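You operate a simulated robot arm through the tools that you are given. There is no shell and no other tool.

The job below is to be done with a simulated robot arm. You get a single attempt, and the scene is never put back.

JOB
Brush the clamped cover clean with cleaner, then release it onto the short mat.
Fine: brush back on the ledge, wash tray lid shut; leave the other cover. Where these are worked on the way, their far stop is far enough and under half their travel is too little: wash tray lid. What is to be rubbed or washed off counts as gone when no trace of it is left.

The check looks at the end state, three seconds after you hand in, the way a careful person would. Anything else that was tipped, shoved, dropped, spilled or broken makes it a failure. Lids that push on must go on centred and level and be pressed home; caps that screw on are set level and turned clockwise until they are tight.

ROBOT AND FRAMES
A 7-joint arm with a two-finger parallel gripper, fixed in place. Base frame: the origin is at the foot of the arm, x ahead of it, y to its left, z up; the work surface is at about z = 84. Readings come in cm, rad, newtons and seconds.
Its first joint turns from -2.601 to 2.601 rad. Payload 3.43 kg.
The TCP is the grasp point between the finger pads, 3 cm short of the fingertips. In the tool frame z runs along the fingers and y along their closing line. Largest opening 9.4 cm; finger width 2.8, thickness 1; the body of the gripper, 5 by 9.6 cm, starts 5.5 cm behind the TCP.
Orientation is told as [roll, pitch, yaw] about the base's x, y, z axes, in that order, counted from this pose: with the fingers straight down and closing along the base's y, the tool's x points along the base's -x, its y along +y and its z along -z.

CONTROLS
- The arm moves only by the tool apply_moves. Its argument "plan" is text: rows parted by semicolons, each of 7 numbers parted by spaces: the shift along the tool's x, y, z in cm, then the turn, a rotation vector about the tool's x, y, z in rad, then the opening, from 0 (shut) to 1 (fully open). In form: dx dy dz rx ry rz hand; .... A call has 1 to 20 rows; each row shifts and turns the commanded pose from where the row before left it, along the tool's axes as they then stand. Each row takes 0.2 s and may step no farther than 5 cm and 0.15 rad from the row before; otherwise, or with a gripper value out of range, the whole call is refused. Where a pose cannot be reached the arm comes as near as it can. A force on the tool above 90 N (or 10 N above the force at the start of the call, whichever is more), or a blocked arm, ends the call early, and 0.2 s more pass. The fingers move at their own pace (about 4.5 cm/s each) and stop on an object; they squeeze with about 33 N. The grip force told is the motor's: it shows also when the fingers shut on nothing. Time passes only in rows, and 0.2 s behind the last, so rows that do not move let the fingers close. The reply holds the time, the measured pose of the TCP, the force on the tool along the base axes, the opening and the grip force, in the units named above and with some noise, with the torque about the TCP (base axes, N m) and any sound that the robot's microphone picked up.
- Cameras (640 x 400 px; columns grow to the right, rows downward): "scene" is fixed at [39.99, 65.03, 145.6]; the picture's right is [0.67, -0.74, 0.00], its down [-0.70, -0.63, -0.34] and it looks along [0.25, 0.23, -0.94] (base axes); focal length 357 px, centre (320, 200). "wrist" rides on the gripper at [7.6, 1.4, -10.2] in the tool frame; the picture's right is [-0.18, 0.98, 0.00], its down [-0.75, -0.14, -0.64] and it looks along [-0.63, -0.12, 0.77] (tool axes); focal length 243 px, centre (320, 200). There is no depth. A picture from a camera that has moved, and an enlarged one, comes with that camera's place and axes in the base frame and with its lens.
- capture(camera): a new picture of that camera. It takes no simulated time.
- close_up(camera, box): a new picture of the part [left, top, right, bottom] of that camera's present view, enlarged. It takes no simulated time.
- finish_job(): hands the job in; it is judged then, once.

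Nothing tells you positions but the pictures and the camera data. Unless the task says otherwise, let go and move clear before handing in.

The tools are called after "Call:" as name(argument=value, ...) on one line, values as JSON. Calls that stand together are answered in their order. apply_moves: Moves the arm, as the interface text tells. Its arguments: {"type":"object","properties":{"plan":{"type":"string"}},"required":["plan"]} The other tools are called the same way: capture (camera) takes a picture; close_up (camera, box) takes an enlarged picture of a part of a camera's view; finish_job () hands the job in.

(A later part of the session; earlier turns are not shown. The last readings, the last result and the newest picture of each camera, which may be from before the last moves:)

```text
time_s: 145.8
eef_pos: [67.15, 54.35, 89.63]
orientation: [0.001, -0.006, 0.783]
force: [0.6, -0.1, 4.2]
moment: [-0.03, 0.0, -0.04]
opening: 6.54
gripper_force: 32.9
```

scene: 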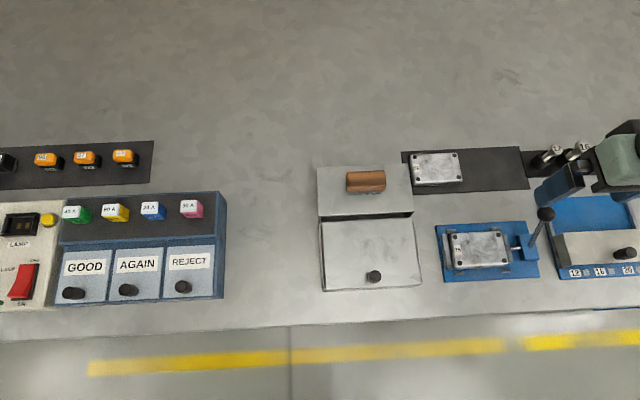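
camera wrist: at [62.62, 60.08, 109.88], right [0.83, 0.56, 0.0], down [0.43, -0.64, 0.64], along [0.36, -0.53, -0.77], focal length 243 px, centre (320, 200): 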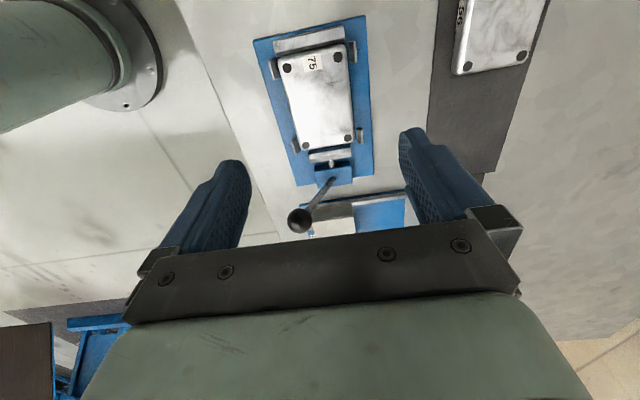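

Light contact. Pressing to ~20 N and scrubbing with fine sideways shifts between strokes for full coverage.

Call:
apply_moves(plan="0 0.3 0.13 0 0 0 0.3; 0 0.3 0 0 0 0 0.3; -0.5 0 0 0 0 0 0.3; -0.5 0 0 0 0 0 0.3; 0.9 0 0 0 0 0 0.3; 0.9 0 0 0 0 0 0.3; 0.9 0 0 0 0 0 0.3; -0.9 -0.25 0 0 0 0 0.3; -0.9 0 0 0 0 0 0.3; -0.9 0 0 0 0 0 0.3; 0.9 -0.25 0 0 0 0 0.3; 0.9 0 0 0 0 0 0.3; 0.9 0 0 0 0 0 0.3; -0.9 -0.25 0 0 0 0 0.3; -0.9 0 0 0 0 0 0.3; -0.9 0 0 0 0 0 0.3; 0.9 -0.25 0 0 0 0 0.3; 0.9 0 0 0 0 0 0.3; 0.9 0 0 0 0 0 0.3; 0 0 0 0 0 0 0.3")

Call:
apply_moves(plan="-0.9 -0.25 0.05 0 0 0 0.3; -0.9 0 0 0 0 0 0.3; -0.9 0 0 0 0 0 0.3; 0.9 -0.25 0 0 0 0 0.3; 0.9 0 0 0 0 0 0.3; 0.9 0 0 0 0 0 0.3; -0.9 -0.25 0 0 0 0 0.3; -0.9 0 0 0 0 0 0.3; -0.9 0 0 0 0 0 0.3; 0.9 -0.25 0 0 0 0 0.3; 0.9 0 0 0 0 0 0.3; 0.9 0 0 0 0 0 0.3; -0.9 -0.25 0 0 0 0 0.3; -0.9 0 0 0 0 0 0.3; -0.9 0 0 0 0 0 0.3; 0.9 -0.25 0 0 0 0 0.3; 0.9 0 0 0 0 0 0.3; 0.9 0 0 0 0 0 0.3; 0 0 0 0 0 0 0.3")

```text
time_s: 150.0
eef_pos: [66.43, 52.97, 89.59]
orientation: [-0.002, -0.009, 0.782]
force: [20.5, 16.5, 49.9]
moment: [0.09, -0.19, 0.01]
opening: 6.52
gripper_force: 33.1
```

```text
time_s: 154.0
eef_pos: [67.51, 51.66, 89.65]
orientation: [-0.002, -0.013, 0.781]
force: [25.6, 19.7, 56.2]
moment: [1.37, 0.72, -1.0]
opening: 6.5
gripper_force: 32.6
```

Force crept up; lifting off now to inspect the surface.

Call:
apply_moves(plan="0 0 -1 0 0 0 0.3; 0 0 -2 0 0 0 0.3; 0 0 -3 0 0 0 0.3; 0 0 -3 0 0 0 0.3; 0 0 -2 0 0 0 0.3; 0 2 0 0 0 0 0.3; 0 3 0 0 0 0 0.3; 0 3 0 0 0 0 0.3; 0 3 0 0 0 0 0.3; 0 3 0 0 0 0 0.3; 0 3 0 0 0 0 0.3; 0 3 0 0 0 0 0.3; 0 0 0 0 0 0 0.3")

Call:
capture(camera="wrist")

Call:
capture(camera="scene")

```text
time_s: 156.8
eef_pos: [53.04, 66.02, 100.49]
orientation: [0.002, -0.006, 0.781]
force: [-0.5, 0.1, -0.5]
moment: [0.02, 0.01, -0.02]
opening: 6.54
gripper_force: 32.7
```

```text
taken
camera wrist: at [46.52, 61.58, 110.68], right [-0.56, 0.83, 0.0], down [0.63, 0.43, 0.65], along [0.53, 0.36, -0.76], focal length 243 px, centre (320, 200)
```

wrist: 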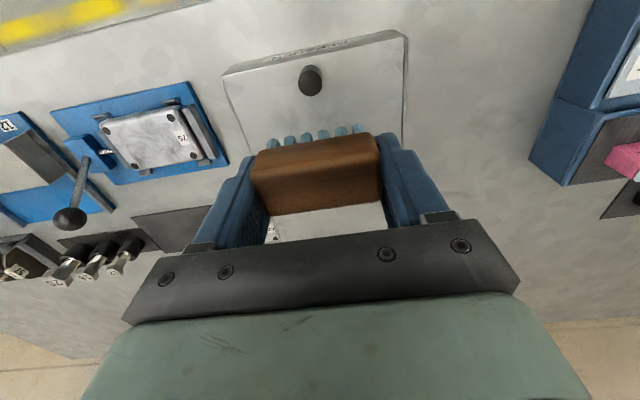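

```text
taken
```

scene: 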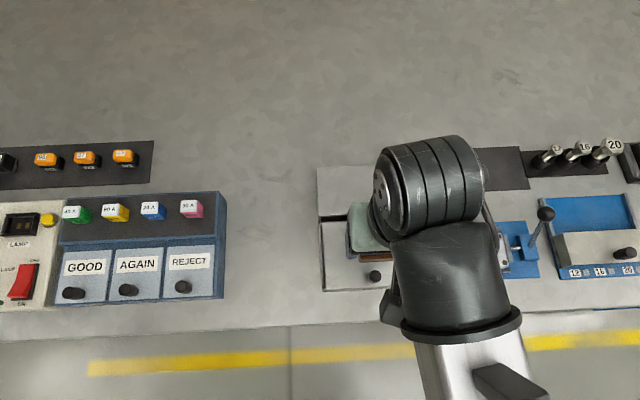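

The arm blocks the scene camera's view; retracting toward the base so I can inspect the cover.

Call:
apply_moves(plan="2.5 1 0 0 0 0 0.3; 3 1 0 0 0 0 0.3; 3 1 0 0 0 0 0.3; 3 1 0 0 0 0 0.3; 2.5 1 0 0 0 0 0.3; 0 0 0 0 0 0 0.3")

Call:
capture(camera="scene")

Call:
close_up(camera="scene", box=[452, 228, 484, 248])

Call:
close_up(camera="scene", box=[478, 228, 510, 248])

Call:
close_up(camera="scene", box=[440, 220, 520, 280])

```text
time_s: 158.2
eef_pos: [39.59, 59.67, 100.26]
orientation: [0.002, -0.003, 0.781]
force: [0.5, 0.2, -0.5]
moment: [0.02, -0.01, 0.01]
opening: 6.51
gripper_force: 33.4
```

```text
taken
```

scene: 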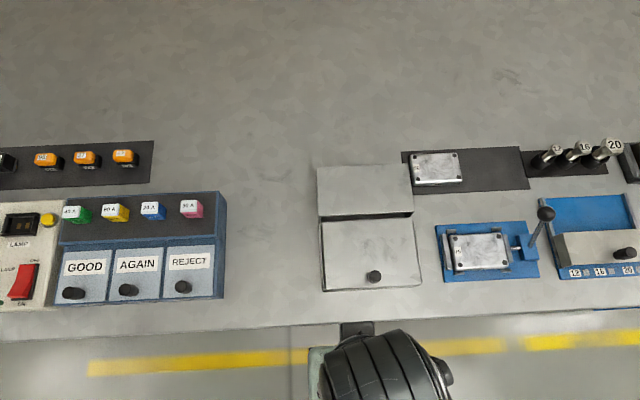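

```text
16.00 times, centred on (468, 238) of scene
camera zoom: at [39.99, 65.03, 145.6], right [0.67, -0.74, 0.0], down [-0.7, -0.63, -0.34], along [0.25, 0.23, -0.94], focal length 5715 px, centre (-2048, -408)
```

zoom: 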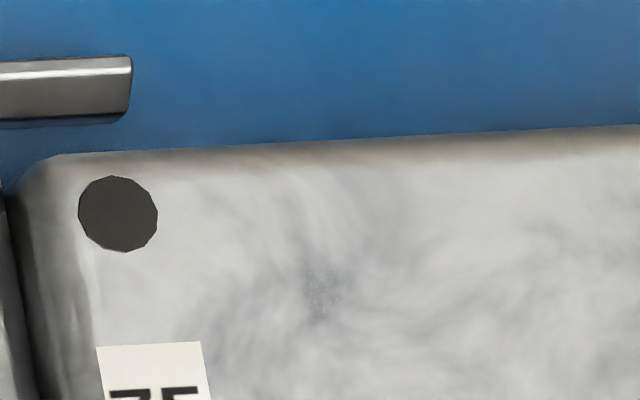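

```text
16.00 times, centred on (494, 238) of scene
camera zoom: at [39.99, 65.03, 145.6], right [0.67, -0.74, 0.0], down [-0.7, -0.63, -0.34], along [0.25, 0.23, -0.94], focal length 5715 px, centre (-2464, -408)
```

zoom: 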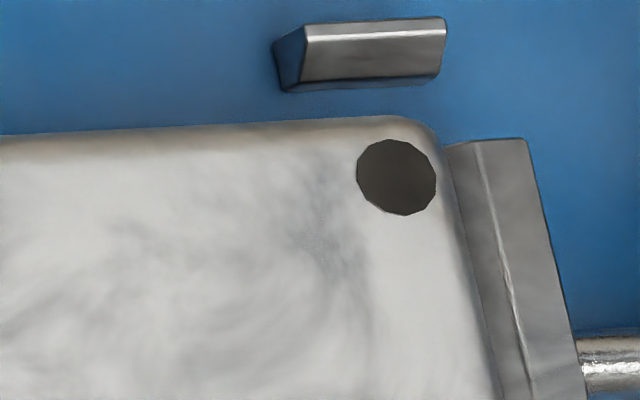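

```text
6.67 times, centred on (480, 250) of scene
camera zoom: at [39.99, 65.03, 145.6], right [0.67, -0.74, 0.0], down [-0.7, -0.63, -0.34], along [0.25, 0.23, -0.94], focal length 2381 px, centre (-747, -133)
```

zoom: 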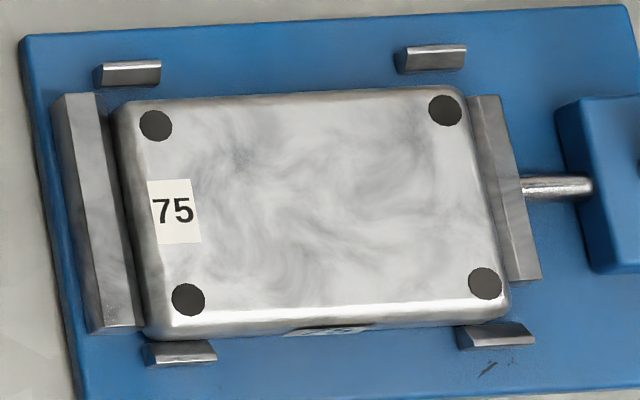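

The cover moved slightly with scrubbing, and the faint speckled patch moved with it unchanged. I'll compare with the same places on the clean cover 56 to see whether it's part of the metal's finish.

Call:
close_up(camera="scene", box=[412, 148, 444, 168])

Call:
close_up(camera="scene", box=[434, 148, 466, 168])

Call:
close_up(camera="scene", box=[400, 140, 480, 200])

Call:
close_up(camera="scene", box=[452, 246, 484, 266])

Call:
close_up(camera="scene", box=[478, 246, 510, 266])

```text
16.00 times, centred on (428, 158) of scene
camera zoom: at [39.99, 65.03, 145.6], right [0.67, -0.74, 0.0], down [-0.7, -0.63, -0.34], along [0.25, 0.23, -0.94], focal length 5715 px, centre (-1408, 872)
```

zoom: 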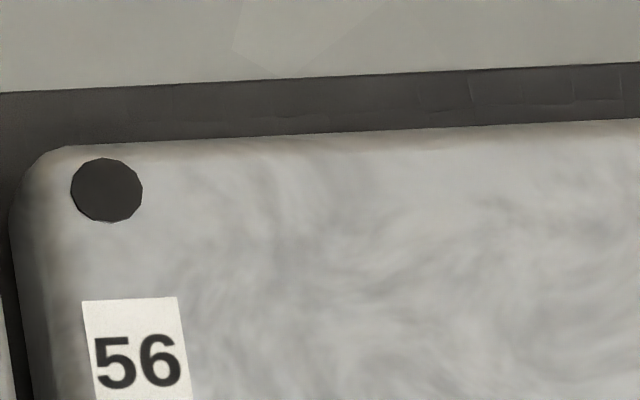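

```text
16.00 times, centred on (450, 158) of scene
camera zoom: at [39.99, 65.03, 145.6], right [0.67, -0.74, 0.0], down [-0.7, -0.63, -0.34], along [0.25, 0.23, -0.94], focal length 5715 px, centre (-1760, 872)
```

zoom: 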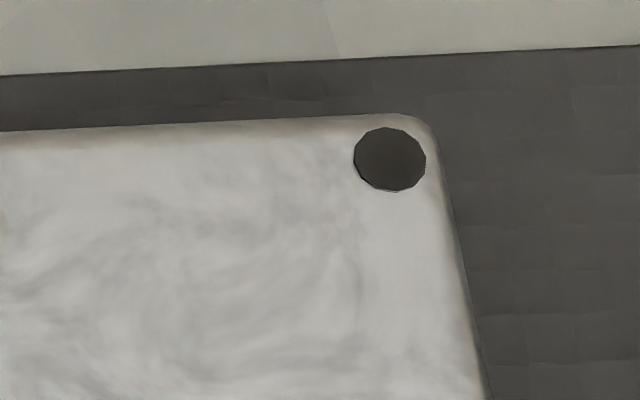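

```text
6.67 times, centred on (440, 170) of scene
camera zoom: at [39.99, 65.03, 145.6], right [0.67, -0.74, 0.0], down [-0.7, -0.63, -0.34], along [0.25, 0.23, -0.94], focal length 2381 px, centre (-480, 400)
```

zoom: 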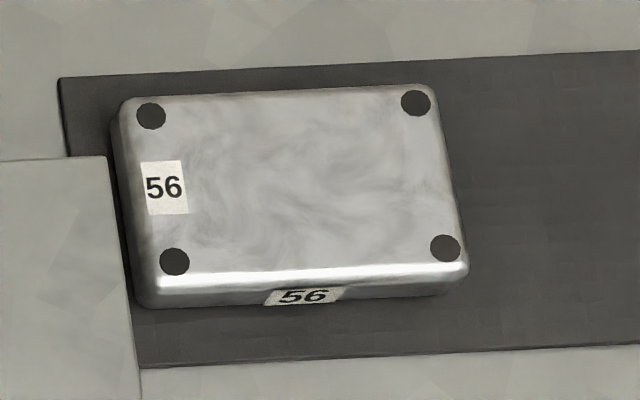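

```text
16.00 times, centred on (468, 256) of scene
camera zoom: at [39.99, 65.03, 145.6], right [0.67, -0.74, 0.0], down [-0.7, -0.63, -0.34], along [0.25, 0.23, -0.94], focal length 5715 px, centre (-2048, -696)
```

zoom: 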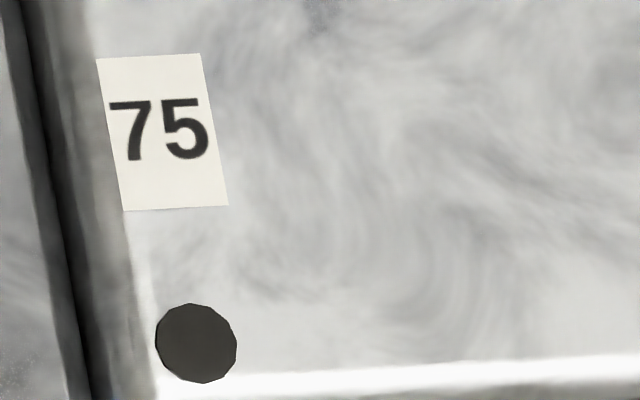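

```text
16.00 times, centred on (494, 256) of scene
camera zoom: at [39.99, 65.03, 145.6], right [0.67, -0.74, 0.0], down [-0.7, -0.63, -0.34], along [0.25, 0.23, -0.94], focal length 5715 px, centre (-2464, -696)
```

zoom: 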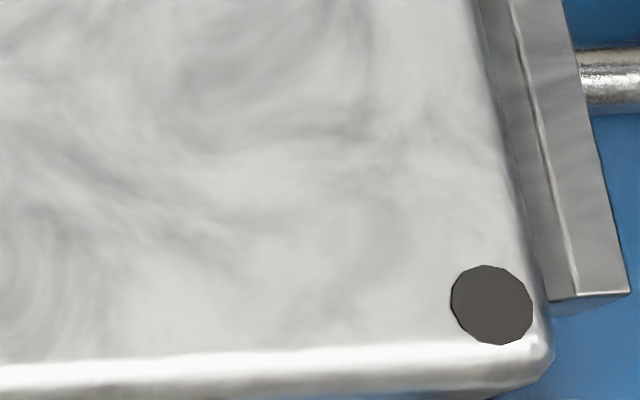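

Cover 56 has the same marbling but no speckle there, so faint traces do remain on cover 75. Zooming further to measure them.

Call:
close_up(camera="scene", box=[462, 234, 476, 244])

Call:
close_up(camera="scene", box=[488, 232, 502, 242])

Call:
close_up(camera="scene", box=[474, 236, 494, 250])

Call:
close_up(camera="scene", box=[474, 248, 494, 262])

Call:
close_up(camera="scene", box=[490, 240, 510, 254])

```text
16.00 times, centred on (469, 239) of scene
camera zoom: at [39.99, 65.03, 145.6], right [0.67, -0.74, 0.0], down [-0.7, -0.63, -0.34], along [0.25, 0.23, -0.94], focal length 5715 px, centre (-2064, -424)
```

zoom: 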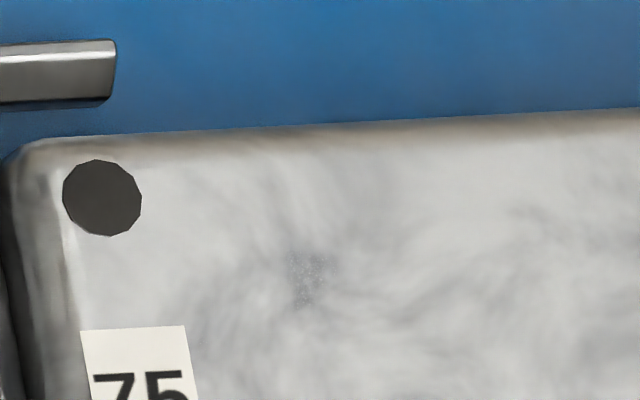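

```text
16.00 times, centred on (495, 237) of scene
camera zoom: at [39.99, 65.03, 145.6], right [0.67, -0.74, 0.0], down [-0.7, -0.63, -0.34], along [0.25, 0.23, -0.94], focal length 5715 px, centre (-2480, -392)
```

zoom: 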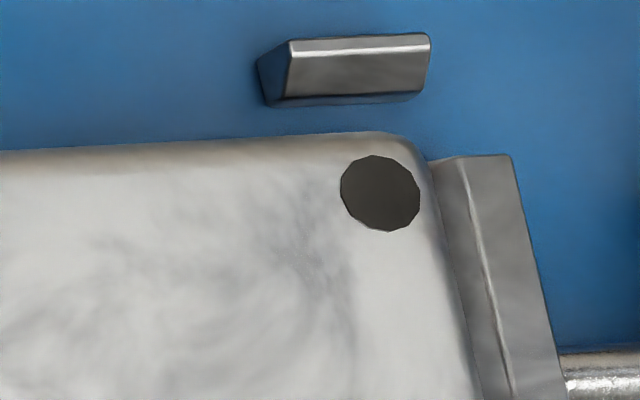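

```text
16.00 times, centred on (484, 243) of scene
camera zoom: at [39.99, 65.03, 145.6], right [0.67, -0.74, 0.0], down [-0.7, -0.63, -0.34], along [0.25, 0.23, -0.94], focal length 5715 px, centre (-2304, -488)
```

zoom: 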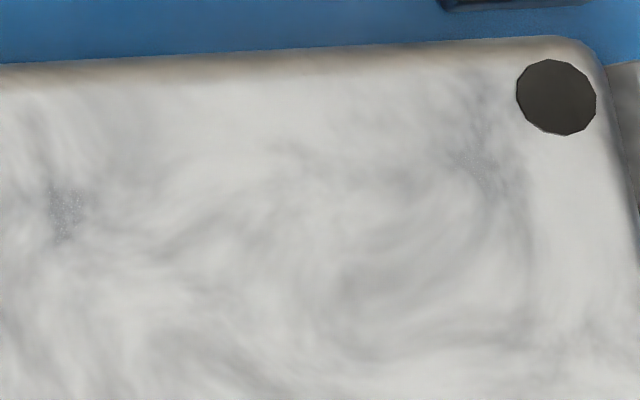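

```text
16.00 times, centred on (484, 255) of scene
camera zoom: at [39.99, 65.03, 145.6], right [0.67, -0.74, 0.0], down [-0.7, -0.63, -0.34], along [0.25, 0.23, -0.94], focal length 5715 px, centre (-2304, -680)
```

zoom: 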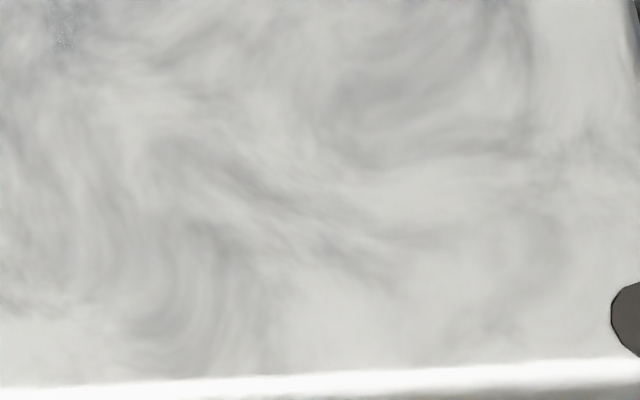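

```text
16.00 times, centred on (500, 247) of scene
camera zoom: at [39.99, 65.03, 145.6], right [0.67, -0.74, 0.0], down [-0.7, -0.63, -0.34], along [0.25, 0.23, -0.94], focal length 5715 px, centre (-2560, -552)
```

zoom: 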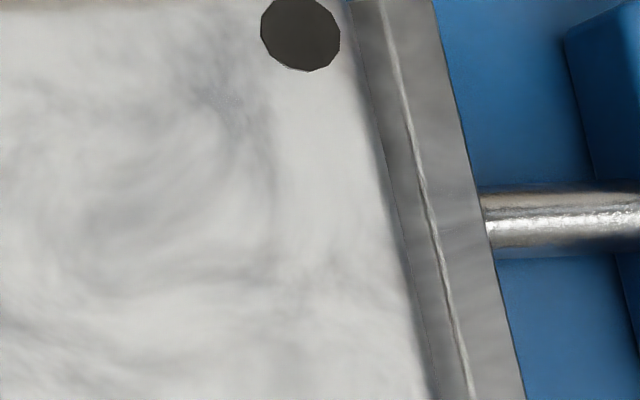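

The speckle is outside the original dirt area and hasn't changed with scrubbing. To settle it, I'll view cover 75 and cover 56 with the wrist camera from identical relative poses.

Call:
apply_moves(plan="-2.1 -2 -0.1 0 0 0 0.3; -2.1 -2 -0.1 0 0 0 0.3; -2.1 -2 -0.1 0 0 0 0.3; -2.1 -2 -0.1 0 0 0 0.3; -2.25 -1.9 -0.2 0 0 0 0.3; 0 0 0 0 0 0 0.3")

Call:
capture(camera="wrist")

Call:
close_up(camera="wrist", box=[170, 100, 250, 160])

```text
time_s: 159.6
eef_pos: [54.17, 60.1, 101.01]
orientation: [0.001, -0.001, 0.781]
force: [-0.1, -1.0, -0.2]
moment: [0.02, 0.01, 0.0]
opening: 6.51
gripper_force: 33.1
```

```text
taken
camera wrist: at [47.64, 55.66, 111.19], right [-0.56, 0.83, 0.0], down [0.63, 0.43, 0.65], along [0.53, 0.36, -0.76], focal length 243 px, centre (320, 200)
```

wrist: 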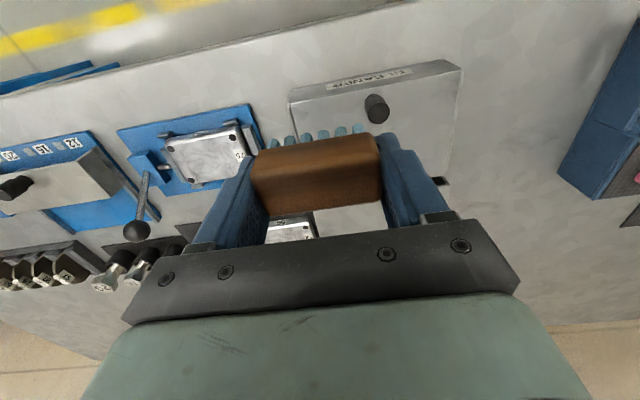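

```text
6.67 times, centred on (210, 130) of wrist
camera zoom: at [47.64, 55.66, 111.19], right [-0.56, 0.83, 0.0], down [0.63, 0.43, 0.65], along [0.53, 0.36, -0.76], focal length 1618 px, centre (1053, 667)
```

zoom: 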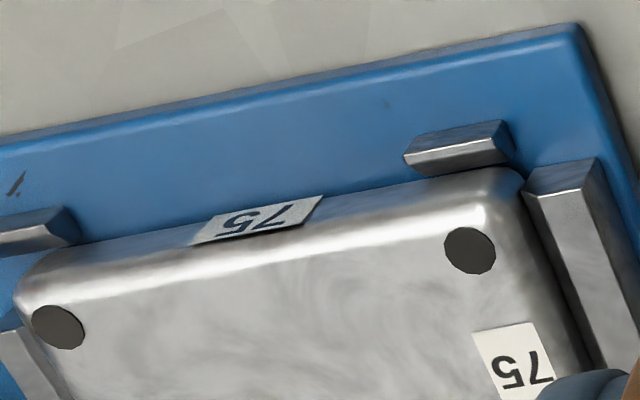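

Call:
close_up(camera="wrist", box=[170, 130, 250, 190])

```text
6.67 times, centred on (210, 160) of wrist
camera zoom: at [47.64, 55.66, 111.19], right [-0.56, 0.83, 0.0], down [0.63, 0.43, 0.65], along [0.53, 0.36, -0.76], focal length 1618 px, centre (1053, 467)
```

zoom: 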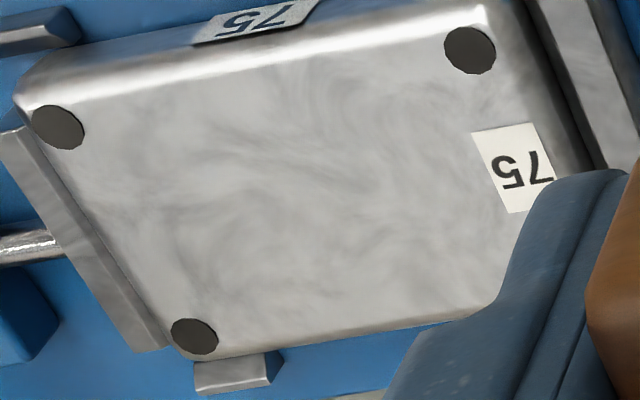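

From this angle the cover is uniformly clean. One more free comparison: the matching locations on cover 56 from the scene camera.

Call:
close_up(camera="scene", box=[414, 152, 434, 166])

Call:
close_up(camera="scene", box=[440, 150, 460, 164])

Call:
capture(camera="scene")

```text
16.00 times, centred on (424, 159) of scene
camera zoom: at [39.99, 65.03, 145.6], right [0.67, -0.74, 0.0], down [-0.7, -0.63, -0.34], along [0.25, 0.23, -0.94], focal length 5715 px, centre (-1344, 856)
```

zoom: 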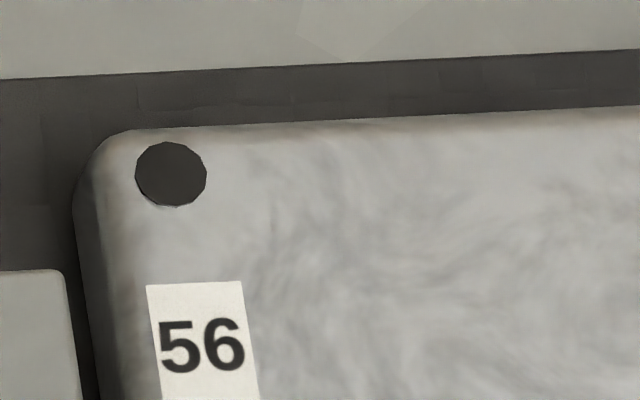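

```text
16.00 times, centred on (450, 157) of scene
camera zoom: at [39.99, 65.03, 145.6], right [0.67, -0.74, 0.0], down [-0.7, -0.63, -0.34], along [0.25, 0.23, -0.94], focal length 5715 px, centre (-1760, 888)
```

zoom: 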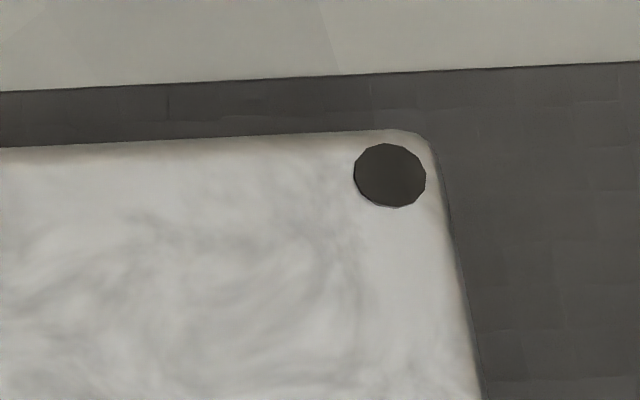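

```text
taken
```

scene: 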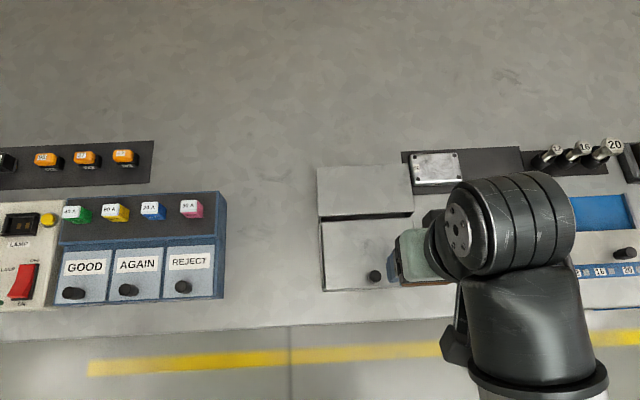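

Cover 56 lacks that speckle, so I'll take a close wrist view of the spot on cover 75 from this gripper orientation.

Call:
apply_moves(plan="-1.4 -2.4 0 0 0 0 0.3; -1.4 -2.4 0 0 0 0 0.3; -1.4 -2.5 0 0 0 0 0.3; -1.4 -2.5 0 0 0 0 0.3; -1.6 -2.4 0 0 0 0 0.3; 0 0 1.5 0 0 0 0.3; 0 0 1.5 0 0 0 0.3; 0 0 0 0 0 0 0.3")

Call:
capture(camera="wrist")

Call:
close_up(camera="wrist", box=[300, 85, 348, 115])

Call:
close_up(camera="wrist", box=[240, 60, 360, 135])

```text
time_s: 161.4
eef_pos: [67.95, 56.56, 98.02]
orientation: [0.003, -0.008, 0.782]
force: [-0.6, -0.1, -1.1]
moment: [0.03, -0.03, -0.03]
opening: 6.54
gripper_force: 33.0
```

```text
taken
camera wrist: at [61.41, 52.15, 108.21], right [-0.56, 0.83, 0.0], down [0.63, 0.43, 0.65], along [0.53, 0.36, -0.76], focal length 243 px, centre (320, 200)
```

wrist: 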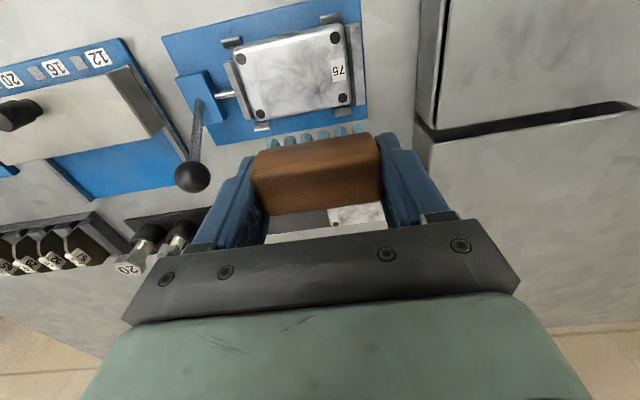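

```text
13.33 times, centred on (324, 100) of wrist
camera zoom: at [61.41, 52.15, 108.21], right [-0.56, 0.83, 0.0], down [0.63, 0.43, 0.65], along [0.53, 0.36, -0.76], focal length 3235 px, centre (267, 1533)
```

zoom: 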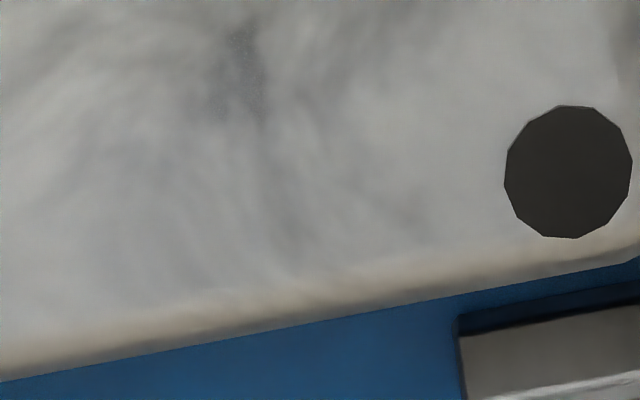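

```text
5.33 times, centred on (300, 98) of wrist
camera zoom: at [61.41, 52.15, 108.21], right [-0.56, 0.83, 0.0], down [0.63, 0.43, 0.65], along [0.53, 0.36, -0.76], focal length 1294 px, centre (427, 747)
```

zoom: 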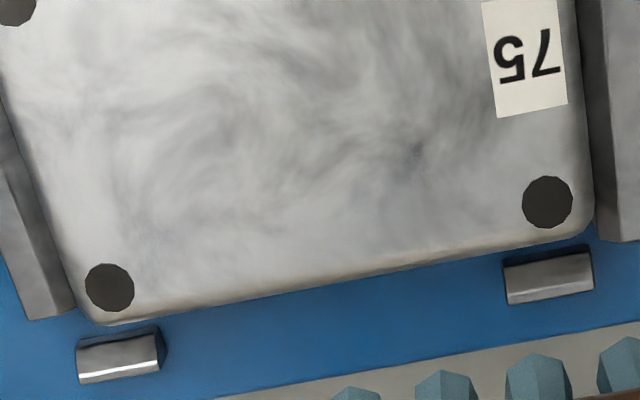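

Call:
close_up(camera="wrist", box=[298, 78, 338, 102])

Call:
close_up(camera="wrist", box=[240, 85, 280, 109])

Call:
close_up(camera="wrist", box=[260, 65, 300, 89])

```text
16.00 times, centred on (318, 90) of wrist
camera zoom: at [61.41, 52.15, 108.21], right [-0.56, 0.83, 0.0], down [0.63, 0.43, 0.65], along [0.53, 0.36, -0.76], focal length 3882 px, centre (352, 1960)
```

zoom: 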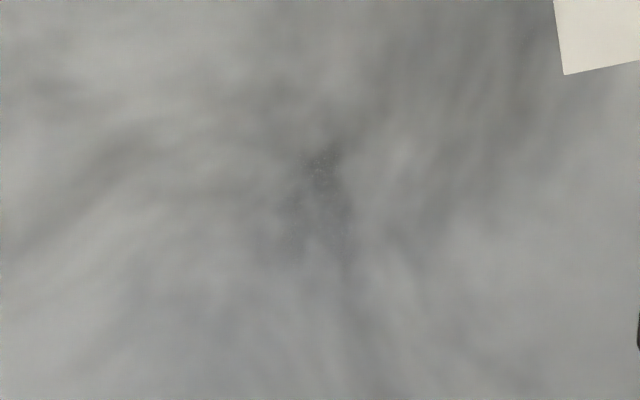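

```text
16.00 times, centred on (260, 97) of wrist
camera zoom: at [61.41, 52.15, 108.21], right [-0.56, 0.83, 0.0], down [0.63, 0.43, 0.65], along [0.53, 0.36, -0.76], focal length 3882 px, centre (1280, 1848)
```

zoom: 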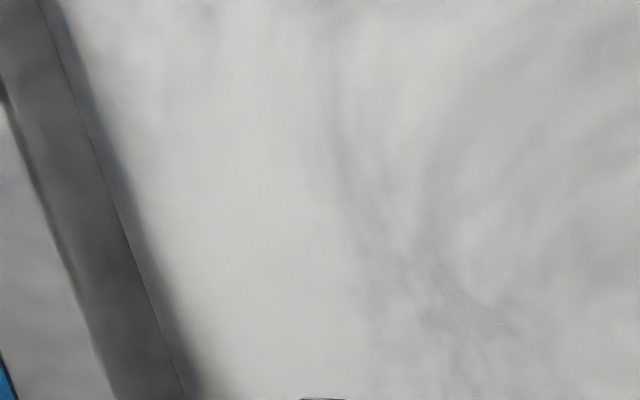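

```text
16.00 times, centred on (280, 77) of wrist
camera zoom: at [61.41, 52.15, 108.21], right [-0.56, 0.83, 0.0], down [0.63, 0.43, 0.65], along [0.53, 0.36, -0.76], focal length 3882 px, centre (960, 2168)
```

zoom: 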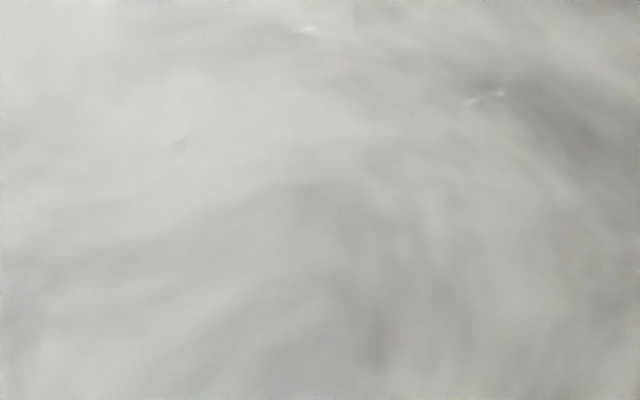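

The spot could be just a knot in the marbling, but a quick extra targeted scrub right over both places with the still-wet brush will settle it.

Call:
apply_moves(plan="1 -0.1 2 0 0 0 0.3; 1 -0.1 2 0 0 0 0.3; 0 0 2 0 0 0 0.3; 0 0 1.5 0 0 0 0.3; 0 0 0.5 0 0 0 0.3; 0 0 0 0 0 0 0.3")

Call:
apply_moves(plan="0 0 0.15 0 0 0 0.3; 0 0 0.15 0 0 0 0.3; 0 0 0 0 0 0 0.3")

Call:
apply_moves(plan="0 0 0.1 0 0 0 0.3; 0 0 0.1 0 0 0 0.3; 0 0 0 0 0 0 0.3")

```text
time_s: 162.8
eef_pos: [66.55, 54.99, 89.98]
orientation: [0.002, -0.005, 0.782]
force: [0.6, 0.4, -1.0]
moment: [0.01, -0.02, -0.01]
opening: 6.51
gripper_force: 32.8
```

```text
time_s: 163.6
eef_pos: [66.61, 54.95, 89.72]
orientation: [0.0, -0.006, 0.782]
force: [0.6, 1.1, -0.5]
moment: [0.01, 0.0, -0.01]
opening: 6.52
gripper_force: 33.1
```

```text
time_s: 164.4
eef_pos: [66.72, 55.03, 89.63]
orientation: [0.003, -0.005, 0.781]
force: [-1.5, -1.5, 11.3]
moment: [-0.39, -0.16, -0.08]
opening: 6.54
gripper_force: 33.2
```

The contact moment shows that the fingertip, not the bristles, is touching the cover: the brush has slid up in the grip, so the last pass hardly brushed. I'll put the brush back on the ledge and re-grip it higher.

Call:
apply_moves(plan="0 0 -1 0 0 0 0.3; 0 0 -2 0 0 0 0.3; 0 0 -3 0 0 0 0.3; 0 0 -3 0 0 0 0.3; 0 0 -2.5 0 0 0 0.3; -1.5 2.5 0 0 0 0 0.3; -1.6 2.5 0 0 0 0 0.3; -1.6 2.5 0 0 0 0 0.3; -1.6 2.5 0 0 0 0 0.3; -1.5 2.5 0 0 0 0 0.3; -1.5 2.5 0 0 0 0 0.3; -1.45 2.3 0 0 0 0 0.3; 0 0 0 0 0 0 0.3; 0 0 2.5 0 0 0 0.3; 0 0 2.5 0 0 0 0.3; 0 0 2 0 0 0 0.3; 0 0 0 0 0 0 0.3")

Call:
close_up(camera="wrist", box=[200, 40, 440, 230])

```text
time_s: 168.0
eef_pos: [62.15, 74.8, 94.18]
orientation: [0.003, -0.005, 0.782]
force: [0.8, -0.6, -0.6]
moment: [-0.02, 0.02, 0.02]
opening: 6.55
gripper_force: 33.5
```

```text
2.11 times, centred on (320, 135) of wrist
camera zoom: at [55.56, 70.4, 104.25], right [-0.56, 0.83, 0.0], down [0.63, 0.43, 0.65], along [0.53, 0.36, -0.76], focal length 511 px, centre (320, 337)
```

zoom: 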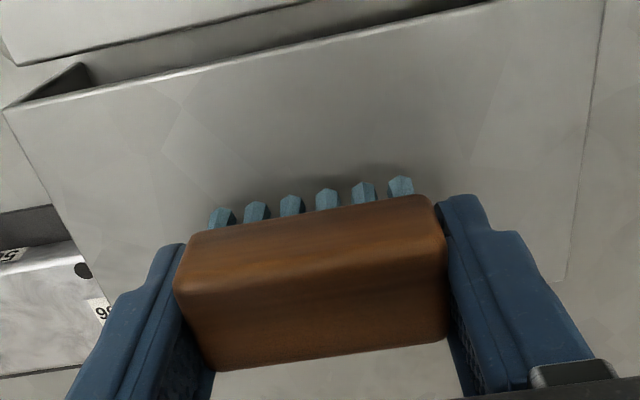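

Call:
apply_moves(plan="0 0 0.4 0 0 0 0.3; 0 0 0.4 0 0 0 0.3; 0 0 0.3 0 0 0 0.3; 0 0 0 0 0 0 0.3")

Call:
apply_moves(plan="0 0 0.15 0 0 0 0.3; 0 0 0.1 0 0 0 0.3; 0 0 0 0 0 0 0.3")

Call:
apply_moves(plan="0 0 0.1 0 0 0 0.3; 0 0 0 0 0 0 0.3")

```text
time_s: 169.0
eef_pos: [62.09, 74.78, 92.93]
orientation: [0.002, -0.004, 0.781]
force: [0.9, -0.8, -0.7]
moment: [0.01, 0.02, 0.0]
opening: 6.52
gripper_force: 32.6
```

```text
time_s: 169.8
eef_pos: [61.98, 74.97, 92.83]
orientation: [0.003, -0.005, 0.781]
force: [-0.7, -0.2, -1.2]
moment: [0.02, -0.02, -0.03]
opening: 6.52
gripper_force: 33.0
```

```text
time_s: 170.4
eef_pos: [61.98, 74.93, 92.66]
orientation: [0.003, -0.006, 0.782]
force: [0.2, -0.2, -0.9]
moment: [0.02, -0.01, 0.0]
opening: 6.54
gripper_force: 33.1
```

Call:
apply_moves(plan="0 0 0.1 0 0 0 0.3; 0 0 0 0 0 0 0.3")

Call:
apply_moves(plan="0 0 0.1 0 0 0 0.3; 0 0 0 0 0 0 0.3")

```text
time_s: 171.0
eef_pos: [62.1, 74.84, 92.54]
orientation: [0.001, -0.004, 0.783]
force: [0.8, 1.4, 8.7]
moment: [-0.29, -0.21, 0.02]
opening: 6.53
gripper_force: 32.6
```

```text
time_s: 171.6
eef_pos: [61.96, 74.89, 92.72]
orientation: [0.001, -0.007, 0.781]
force: [2.7, 3.3, 23.3]
moment: [-0.71, -0.45, 0.05]
opening: 6.54
gripper_force: 32.6
```

The right fingertip is touching the ledge, confirming it. Releasing the brush, rising 1.6 cm, and re-gripping higher.

Call:
apply_moves(plan="0 0 -0.12 0 0 0 0.3; 0 0 0 0 0 0 0.72; 0 0 0 0 0 0 0.8; 0 0 0 0 0 0 0.9; 0 0 -0.5 0 0 0 0.95; 0 0 -0.5 0 0 0 0.95; 0 0 -0.5 0 0 0 0.95; 0 0 0 0 0 0 0.95; 0 0 0 0 0 0 0.95")

Call:
close_up(camera="wrist", box=[220, 70, 420, 230])

Call:
close_up(camera="scene", box=[310, 140, 400, 210])

```text
time_s: 173.6
eef_pos: [62.02, 74.83, 94.05]
orientation: [0.001, -0.006, 0.781]
force: [0.3, -0.6, -0.1]
moment: [-0.01, -0.02, -0.03]
opening: 8.91
gripper_force: 0.0
```

```text
2.50 times, centred on (320, 150) of wrist
camera zoom: at [55.53, 70.43, 104.27], right [-0.56, 0.83, 0.0], down [0.63, 0.43, 0.65], along [0.53, 0.36, -0.76], focal length 606 px, centre (320, 325)
```

zoom: 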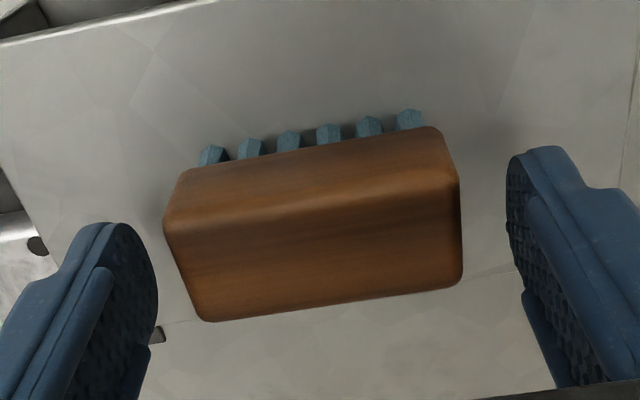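

```text
5.71 times, centred on (355, 175) of scene
camera zoom: at [39.99, 65.03, 145.6], right [0.67, -0.74, 0.0], down [-0.7, -0.63, -0.34], along [0.25, 0.23, -0.94], focal length 2041 px, centre (120, 343)
```

zoom: 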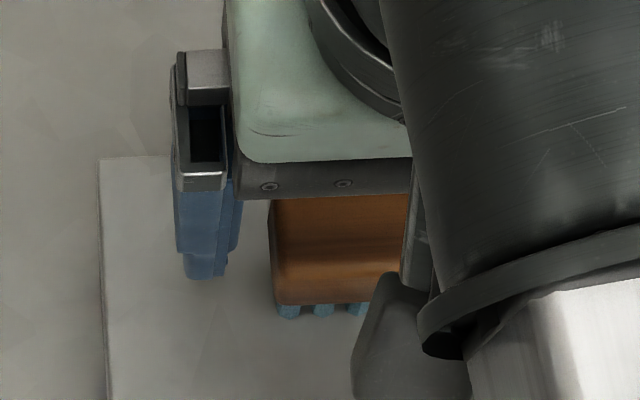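

The fingertips now sit about 1.4 cm above the ledge, gripping only the wooden block. Closing and carrying the brush back to the cover.

Call:
apply_moves(plan="0 0 0 0 0 0 0.5; 0 0 0 0 0 0 0.3; 0 0 0 0 0 0 0.3; 0 0 0 0 0 0 0.3; 0 0 0 0 0 0 0.3; 0 0 -1 0 0 0 0.3; 0 0 -2 0 0 0 0.3; 0 0 -3 0 0 0 0.3; 0 0 -2 0 0 0 0.3; 0 0 0 0 0 0 0.3")

Call:
close_up(camera="wrist", box=[220, 70, 420, 230])

```text
time_s: 175.8
eef_pos: [62.17, 74.97, 102.07]
orientation: [0.002, -0.003, 0.782]
force: [-0.4, 0.1, -0.5]
moment: [0.01, 0.02, 0.02]
opening: 6.1
gripper_force: 32.6
```

```text
2.50 times, centred on (320, 150) of wrist
camera zoom: at [55.57, 70.41, 112.34], right [-0.56, 0.83, 0.0], down [0.63, 0.43, 0.64], along [0.53, 0.36, -0.76], focal length 606 px, centre (320, 325)
```

zoom: 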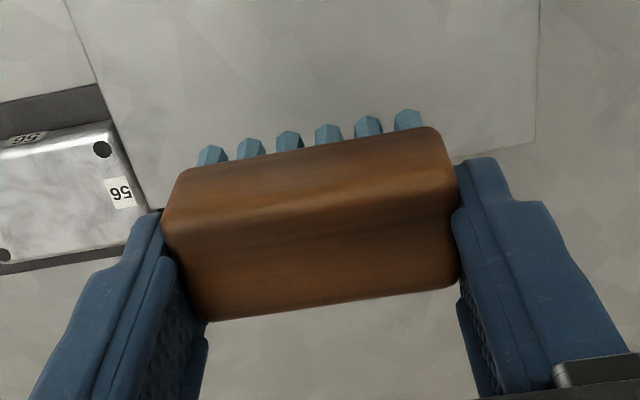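

Call:
apply_moves(plan="1.5 -2.6 0 0 0 0 0.3; 1.5 -2.7 0 0 0 0 0.3; 1.5 -2.7 0 0 0 0 0.3; 1.5 -2.7 0 0 0 0 0.3; 1.6 -2.7 0 0 0 0 0.3; 1.6 -2.7 0 0 0 0 0.3; 1.5 -2.65 0 0 0 0 0.3; 0 0 2 0 0 0 0.3; 0 0 3 0 0 0 0.3; 0 0 3 0 0 0 0.3; 0 0 1.5 0 0 0 0.3; 0 0 0 0 0 0 0.3")

Call:
close_up(camera="wrist", box=[200, 40, 440, 230])

```text
time_s: 178.4
eef_pos: [67.77, 54.02, 92.41]
orientation: [0.003, -0.003, 0.781]
force: [0.9, -0.4, -0.4]
moment: [-0.04, 0.0, -0.02]
opening: 6.1
gripper_force: 33.2
```

```text
2.11 times, centred on (320, 135) of wrist
camera zoom: at [61.21, 49.55, 102.67], right [-0.56, 0.83, 0.0], down [0.63, 0.43, 0.65], along [0.53, 0.36, -0.76], focal length 511 px, centre (320, 337)
```

zoom: 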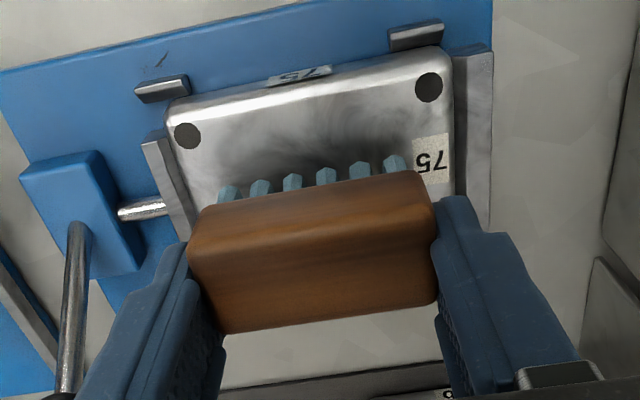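

Call:
apply_moves(plan="0 0 0.3 0 0 0 0.3; 0 0 0.3 0 0 0 0.3; 0 0 0.3 0 0 0 0.3; 0 0 0 0 0 0 0.3")

Call:
apply_moves(plan="0 0 0.15 0 0 0 0.3; 0 0 0.15 0 0 0 0.3; 0 0 0 0 0 0 0.3")

Call:
apply_moves(plan="0 0 0.12 0 0 0 0.3; 0 0 0.1 0 0 0 0.3; 0 0 0 0 0 0 0.3")

```text
time_s: 179.4
eef_pos: [67.79, 54.06, 91.55]
orientation: [0.001, -0.005, 0.783]
force: [0.7, -0.4, -0.4]
moment: [0.03, 0.03, -0.02]
opening: 6.13
gripper_force: 33.1
```

```text
time_s: 180.2
eef_pos: [67.72, 53.96, 91.31]
orientation: [0.002, -0.006, 0.782]
force: [-0.5, 1.3, -0.9]
moment: [0.01, 0.0, 0.02]
opening: 6.12
gripper_force: 33.0
```

```text
time_s: 181.0
eef_pos: [67.77, 54.0, 91.11]
orientation: [0.002, -0.005, 0.781]
force: [0.1, 0.6, 5.0]
moment: [-0.09, -0.1, 0.02]
opening: 6.09
gripper_force: 33.4
```

Bristle contact at 91.1 as expected. Levelling slightly and scrubbing with fine shifts, including the back edge.

Call:
apply_moves(plan="0 0.4 0.07 0.01 0 0 0.3; 0 0.4 0 0 0 0 0.3; -0.4 0 0 0 0 0 0.3; -0.4 0 0 0 0 0 0.3; 0.8 0 0 0 0 0 0.3; 0.8 0 0 0 0 0 0.3; 0.8 0 0 0 0 0 0.3; -0.8 -0.25 0 0 0 0 0.3; -0.8 0 0 0 0 0 0.3; -0.8 0 0 0 0 0 0.3; 0 0 0 0 0 0 0.3")

Call:
apply_moves(plan="0.8 -0.25 0 0 0 0 0.3; 0.8 0 0 0 0 0 0.3; 0.8 0 0 0 0 0 0.3; -0.8 -0.25 0 0 0 0 0.3; -0.8 0 0 0 0 0 0.3; -0.8 0 0 0 0 0 0.3; 0 0 0 0 0 0 0.3")

```text
time_s: 183.4
eef_pos: [67.83, 54.92, 91.09]
orientation: [-0.01, -0.005, 0.781]
force: [-4.7, -8.0, 26.0]
moment: [0.0, 0.75, 0.23]
opening: 6.11
gripper_force: 33.0
```

```text
time_s: 185.0
eef_pos: [68.27, 54.49, 91.06]
orientation: [-0.01, -0.005, 0.782]
force: [-5.1, -7.0, 23.0]
moment: [-0.02, 0.73, 0.2]
opening: 6.11
gripper_force: 33.4
```

Call:
apply_moves(plan="0.8 -0.25 0 -0.005 0 0 0.3; 0.8 0 0 0 0 0 0.3; 0.8 0 0 0 0 0 0.3; -0.8 -0.25 0 0 0 0 0.3; -0.8 0 0 0 0 0 0.3; -0.8 0 0 0 0 0 0.3; 0.8 -0.25 0 0 0 0 0.3; 0.8 0 0 0 0 0 0.3; -0.8 -0.25 0 0 0 0 0.3; -0.8 0 0 0 0 0 0.3; 0 0.4 0 0 0 0 0.3; 0 0.4 0 0 0 0 0.3; 0 0.4 0 0 0 0 0.3; 0.6 0 0 0 0 0 0.3; 0 -0.5 0 0 0 0 0.3; 0 -0.5 0 0 0 0 0.3; -0.6 0.3 0 0 0 0 0.3; 0 0 0 0 0 0 0.3")

Call:
apply_moves(plan="-0.5 0 0 0 0 0 0.3; 0 0.4 0 0 0 0 0.3; 0 0.4 0 0 0 0 0.3; 0.6 0 0 0 0 0 0.3; -0.6 -0.25 0 0 0 0 0.3; 0.6 -0.25 0 0 0 0 0.3; -0.6 -0.25 0 0 0 0 0.3; 0.6 -0.25 0 0 0 0 0.3; -0.6 -0.25 0 0 0 0 0.3; 0.8 0 0 0 0 0 0.3; 0.8 0 0 0 0 0 0.3; 0 0 0 0 0 0 0.3")

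```text
time_s: 188.8
eef_pos: [68.55, 54.12, 91.17]
orientation: [-0.007, -0.007, 0.782]
force: [-1.5, -7.0, 18.6]
moment: [-0.2, 0.39, 0.15]
opening: 6.1
gripper_force: 33.2
```

```text
time_s: 191.4
eef_pos: [68.19, 53.13, 91.01]
orientation: [-0.003, -0.005, 0.783]
force: [3.9, 3.8, 15.2]
moment: [0.23, 0.0, -0.06]
opening: 6.09
gripper_force: 33.3
```

Lifting and moving to the same inspection pose as before.

Call:
apply_moves(plan="0 0 -1 0 0 0 0.3; 0 0 -2 0 0 0 0.3; -1.1 1.3 -2 0 0 0 0.3; -1.1 1.3 -2 0 0 0 0.3; 0 0 0 0 0 0 0.3")

Call:
close_up(camera="wrist", box=[240, 60, 360, 135])

Call:
close_up(camera="wrist", box=[298, 78, 338, 102])

```text
time_s: 192.6
eef_pos: [67.81, 56.57, 97.93]
orientation: [-0.004, -0.004, 0.782]
force: [0.5, -0.2, -1.7]
moment: [0.0, -0.02, -0.03]
opening: 6.1
gripper_force: 32.8
```

```text
5.33 times, centred on (300, 98) of wrist
camera zoom: at [61.23, 52.24, 108.19], right [-0.56, 0.83, 0.0], down [0.63, 0.43, 0.65], along [0.53, 0.36, -0.76], focal length 1294 px, centre (427, 747)
```

zoom: 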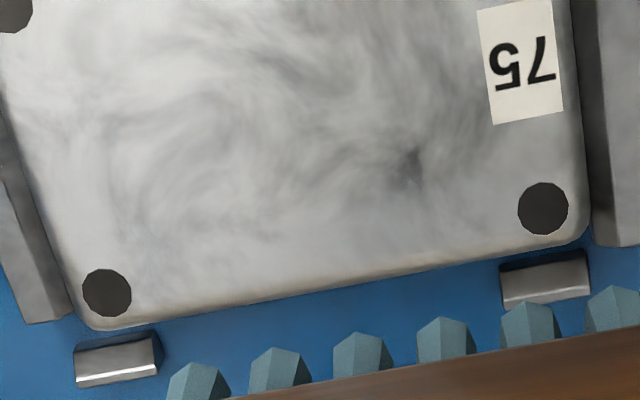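

```text
16.00 times, centred on (318, 90) of wrist
camera zoom: at [61.23, 52.24, 108.19], right [-0.56, 0.83, 0.0], down [0.63, 0.43, 0.65], along [0.53, 0.36, -0.76], focal length 3882 px, centre (352, 1960)
```

zoom: 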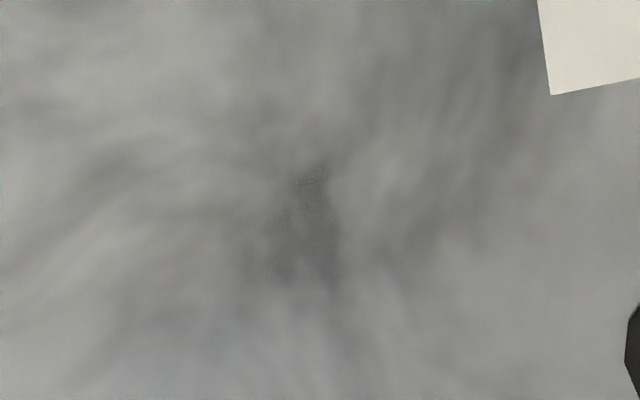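

The spot is unchanged after a proper brushing. To decide definitively, I'll compare both covers from an identical relative wrist viewpoint (higher up so nothing is hidden).

Call:
apply_moves(plan="1.5 1.9 -1.5 -0.004 0 0 0.3; 1.5 1.9 -1.7 0 0 0 0.3; 1.5 1.9 -1.7 0 0 0 0.3; 1.5 1.9 -1.7 0 0 0 0.3; 1.6 2 -1.8 0 0 0 0.3; 1.6 2 -1.8 0 0 0 0.3; 1.6 2 -1.8 0 0 0 0.3; 0 0 0 0 0 0 0.3")

Call:
capture(camera="wrist")

```text
time_s: 194.4
eef_pos: [50.41, 58.44, 109.93]
orientation: [0.001, -0.003, 0.782]
force: [0.7, -0.7, -0.7]
moment: [-0.03, -0.01, 0.0]
opening: 6.09
gripper_force: 33.4
```

```text
taken
camera wrist: at [43.99, 54.09, 120.14], right [-0.56, 0.83, 0.0], down [0.63, 0.43, 0.64], along [0.53, 0.36, -0.76], focal length 243 px, centre (320, 200)
```

wrist: 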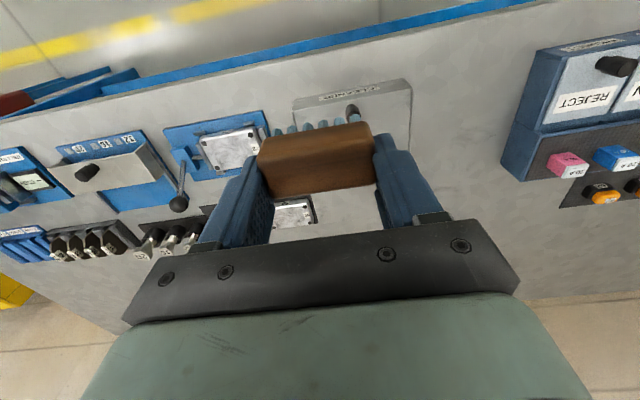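

Call:
close_up(camera="wrist", box=[200, 125, 264, 175])

Call:
close_up(camera="wrist", box=[265, 190, 325, 236])

Call:
close_up(camera="scene", box=[440, 220, 520, 280])

Call:
close_up(camera="scene", box=[454, 232, 486, 252])

```text
8.00 times, centred on (232, 150) of wrist
camera zoom: at [43.99, 54.09, 120.14], right [-0.56, 0.83, 0.0], down [0.63, 0.43, 0.64], along [0.53, 0.36, -0.76], focal length 1941 px, centre (1024, 600)
```

zoom: 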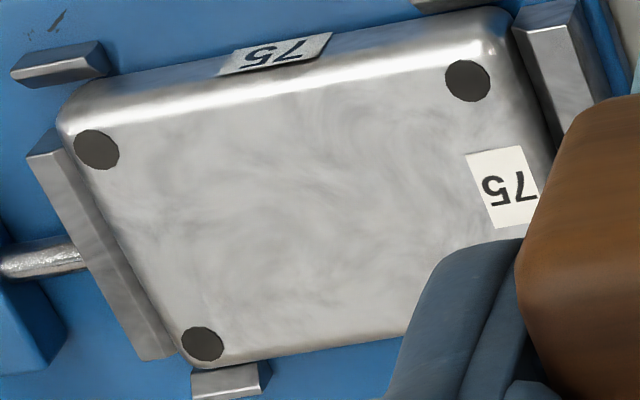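

```text
8.70 times, centred on (295, 213) of wrist
camera zoom: at [43.99, 54.09, 120.14], right [-0.56, 0.83, 0.0], down [0.63, 0.43, 0.64], along [0.53, 0.36, -0.76], focal length 2110 px, centre (537, 87)
```

zoom: 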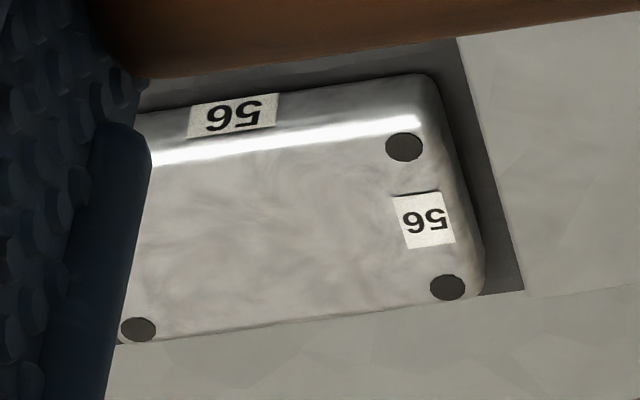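

```text
6.67 times, centred on (480, 250) of scene
camera zoom: at [39.99, 65.03, 145.6], right [0.67, -0.74, 0.0], down [-0.7, -0.63, -0.34], along [0.25, 0.23, -0.94], focal length 2381 px, centre (-747, -133)
```

zoom: 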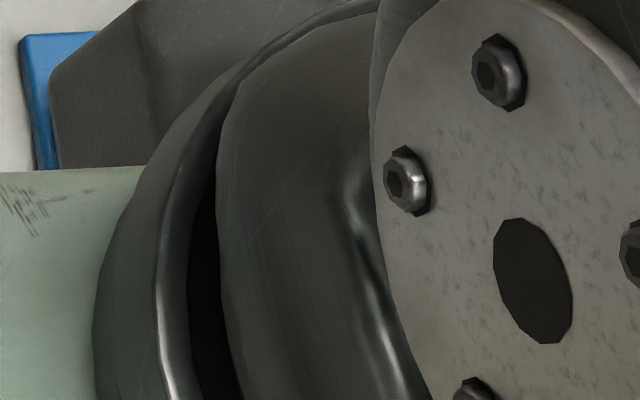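

```text
16.00 times, centred on (470, 242) of scene
camera zoom: at [39.99, 65.03, 145.6], right [0.67, -0.74, 0.0], down [-0.7, -0.63, -0.34], along [0.25, 0.23, -0.94], focal length 5715 px, centre (-2080, -472)
```

zoom: 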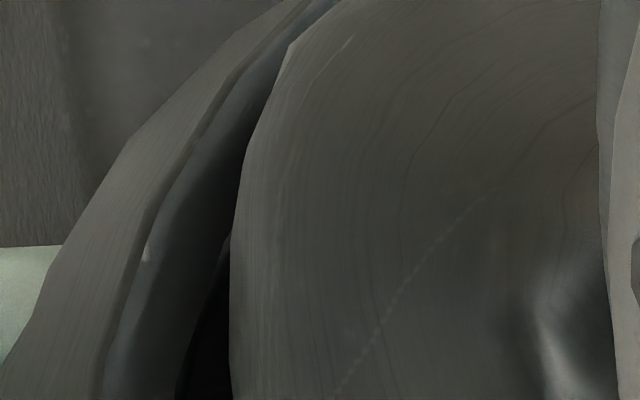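

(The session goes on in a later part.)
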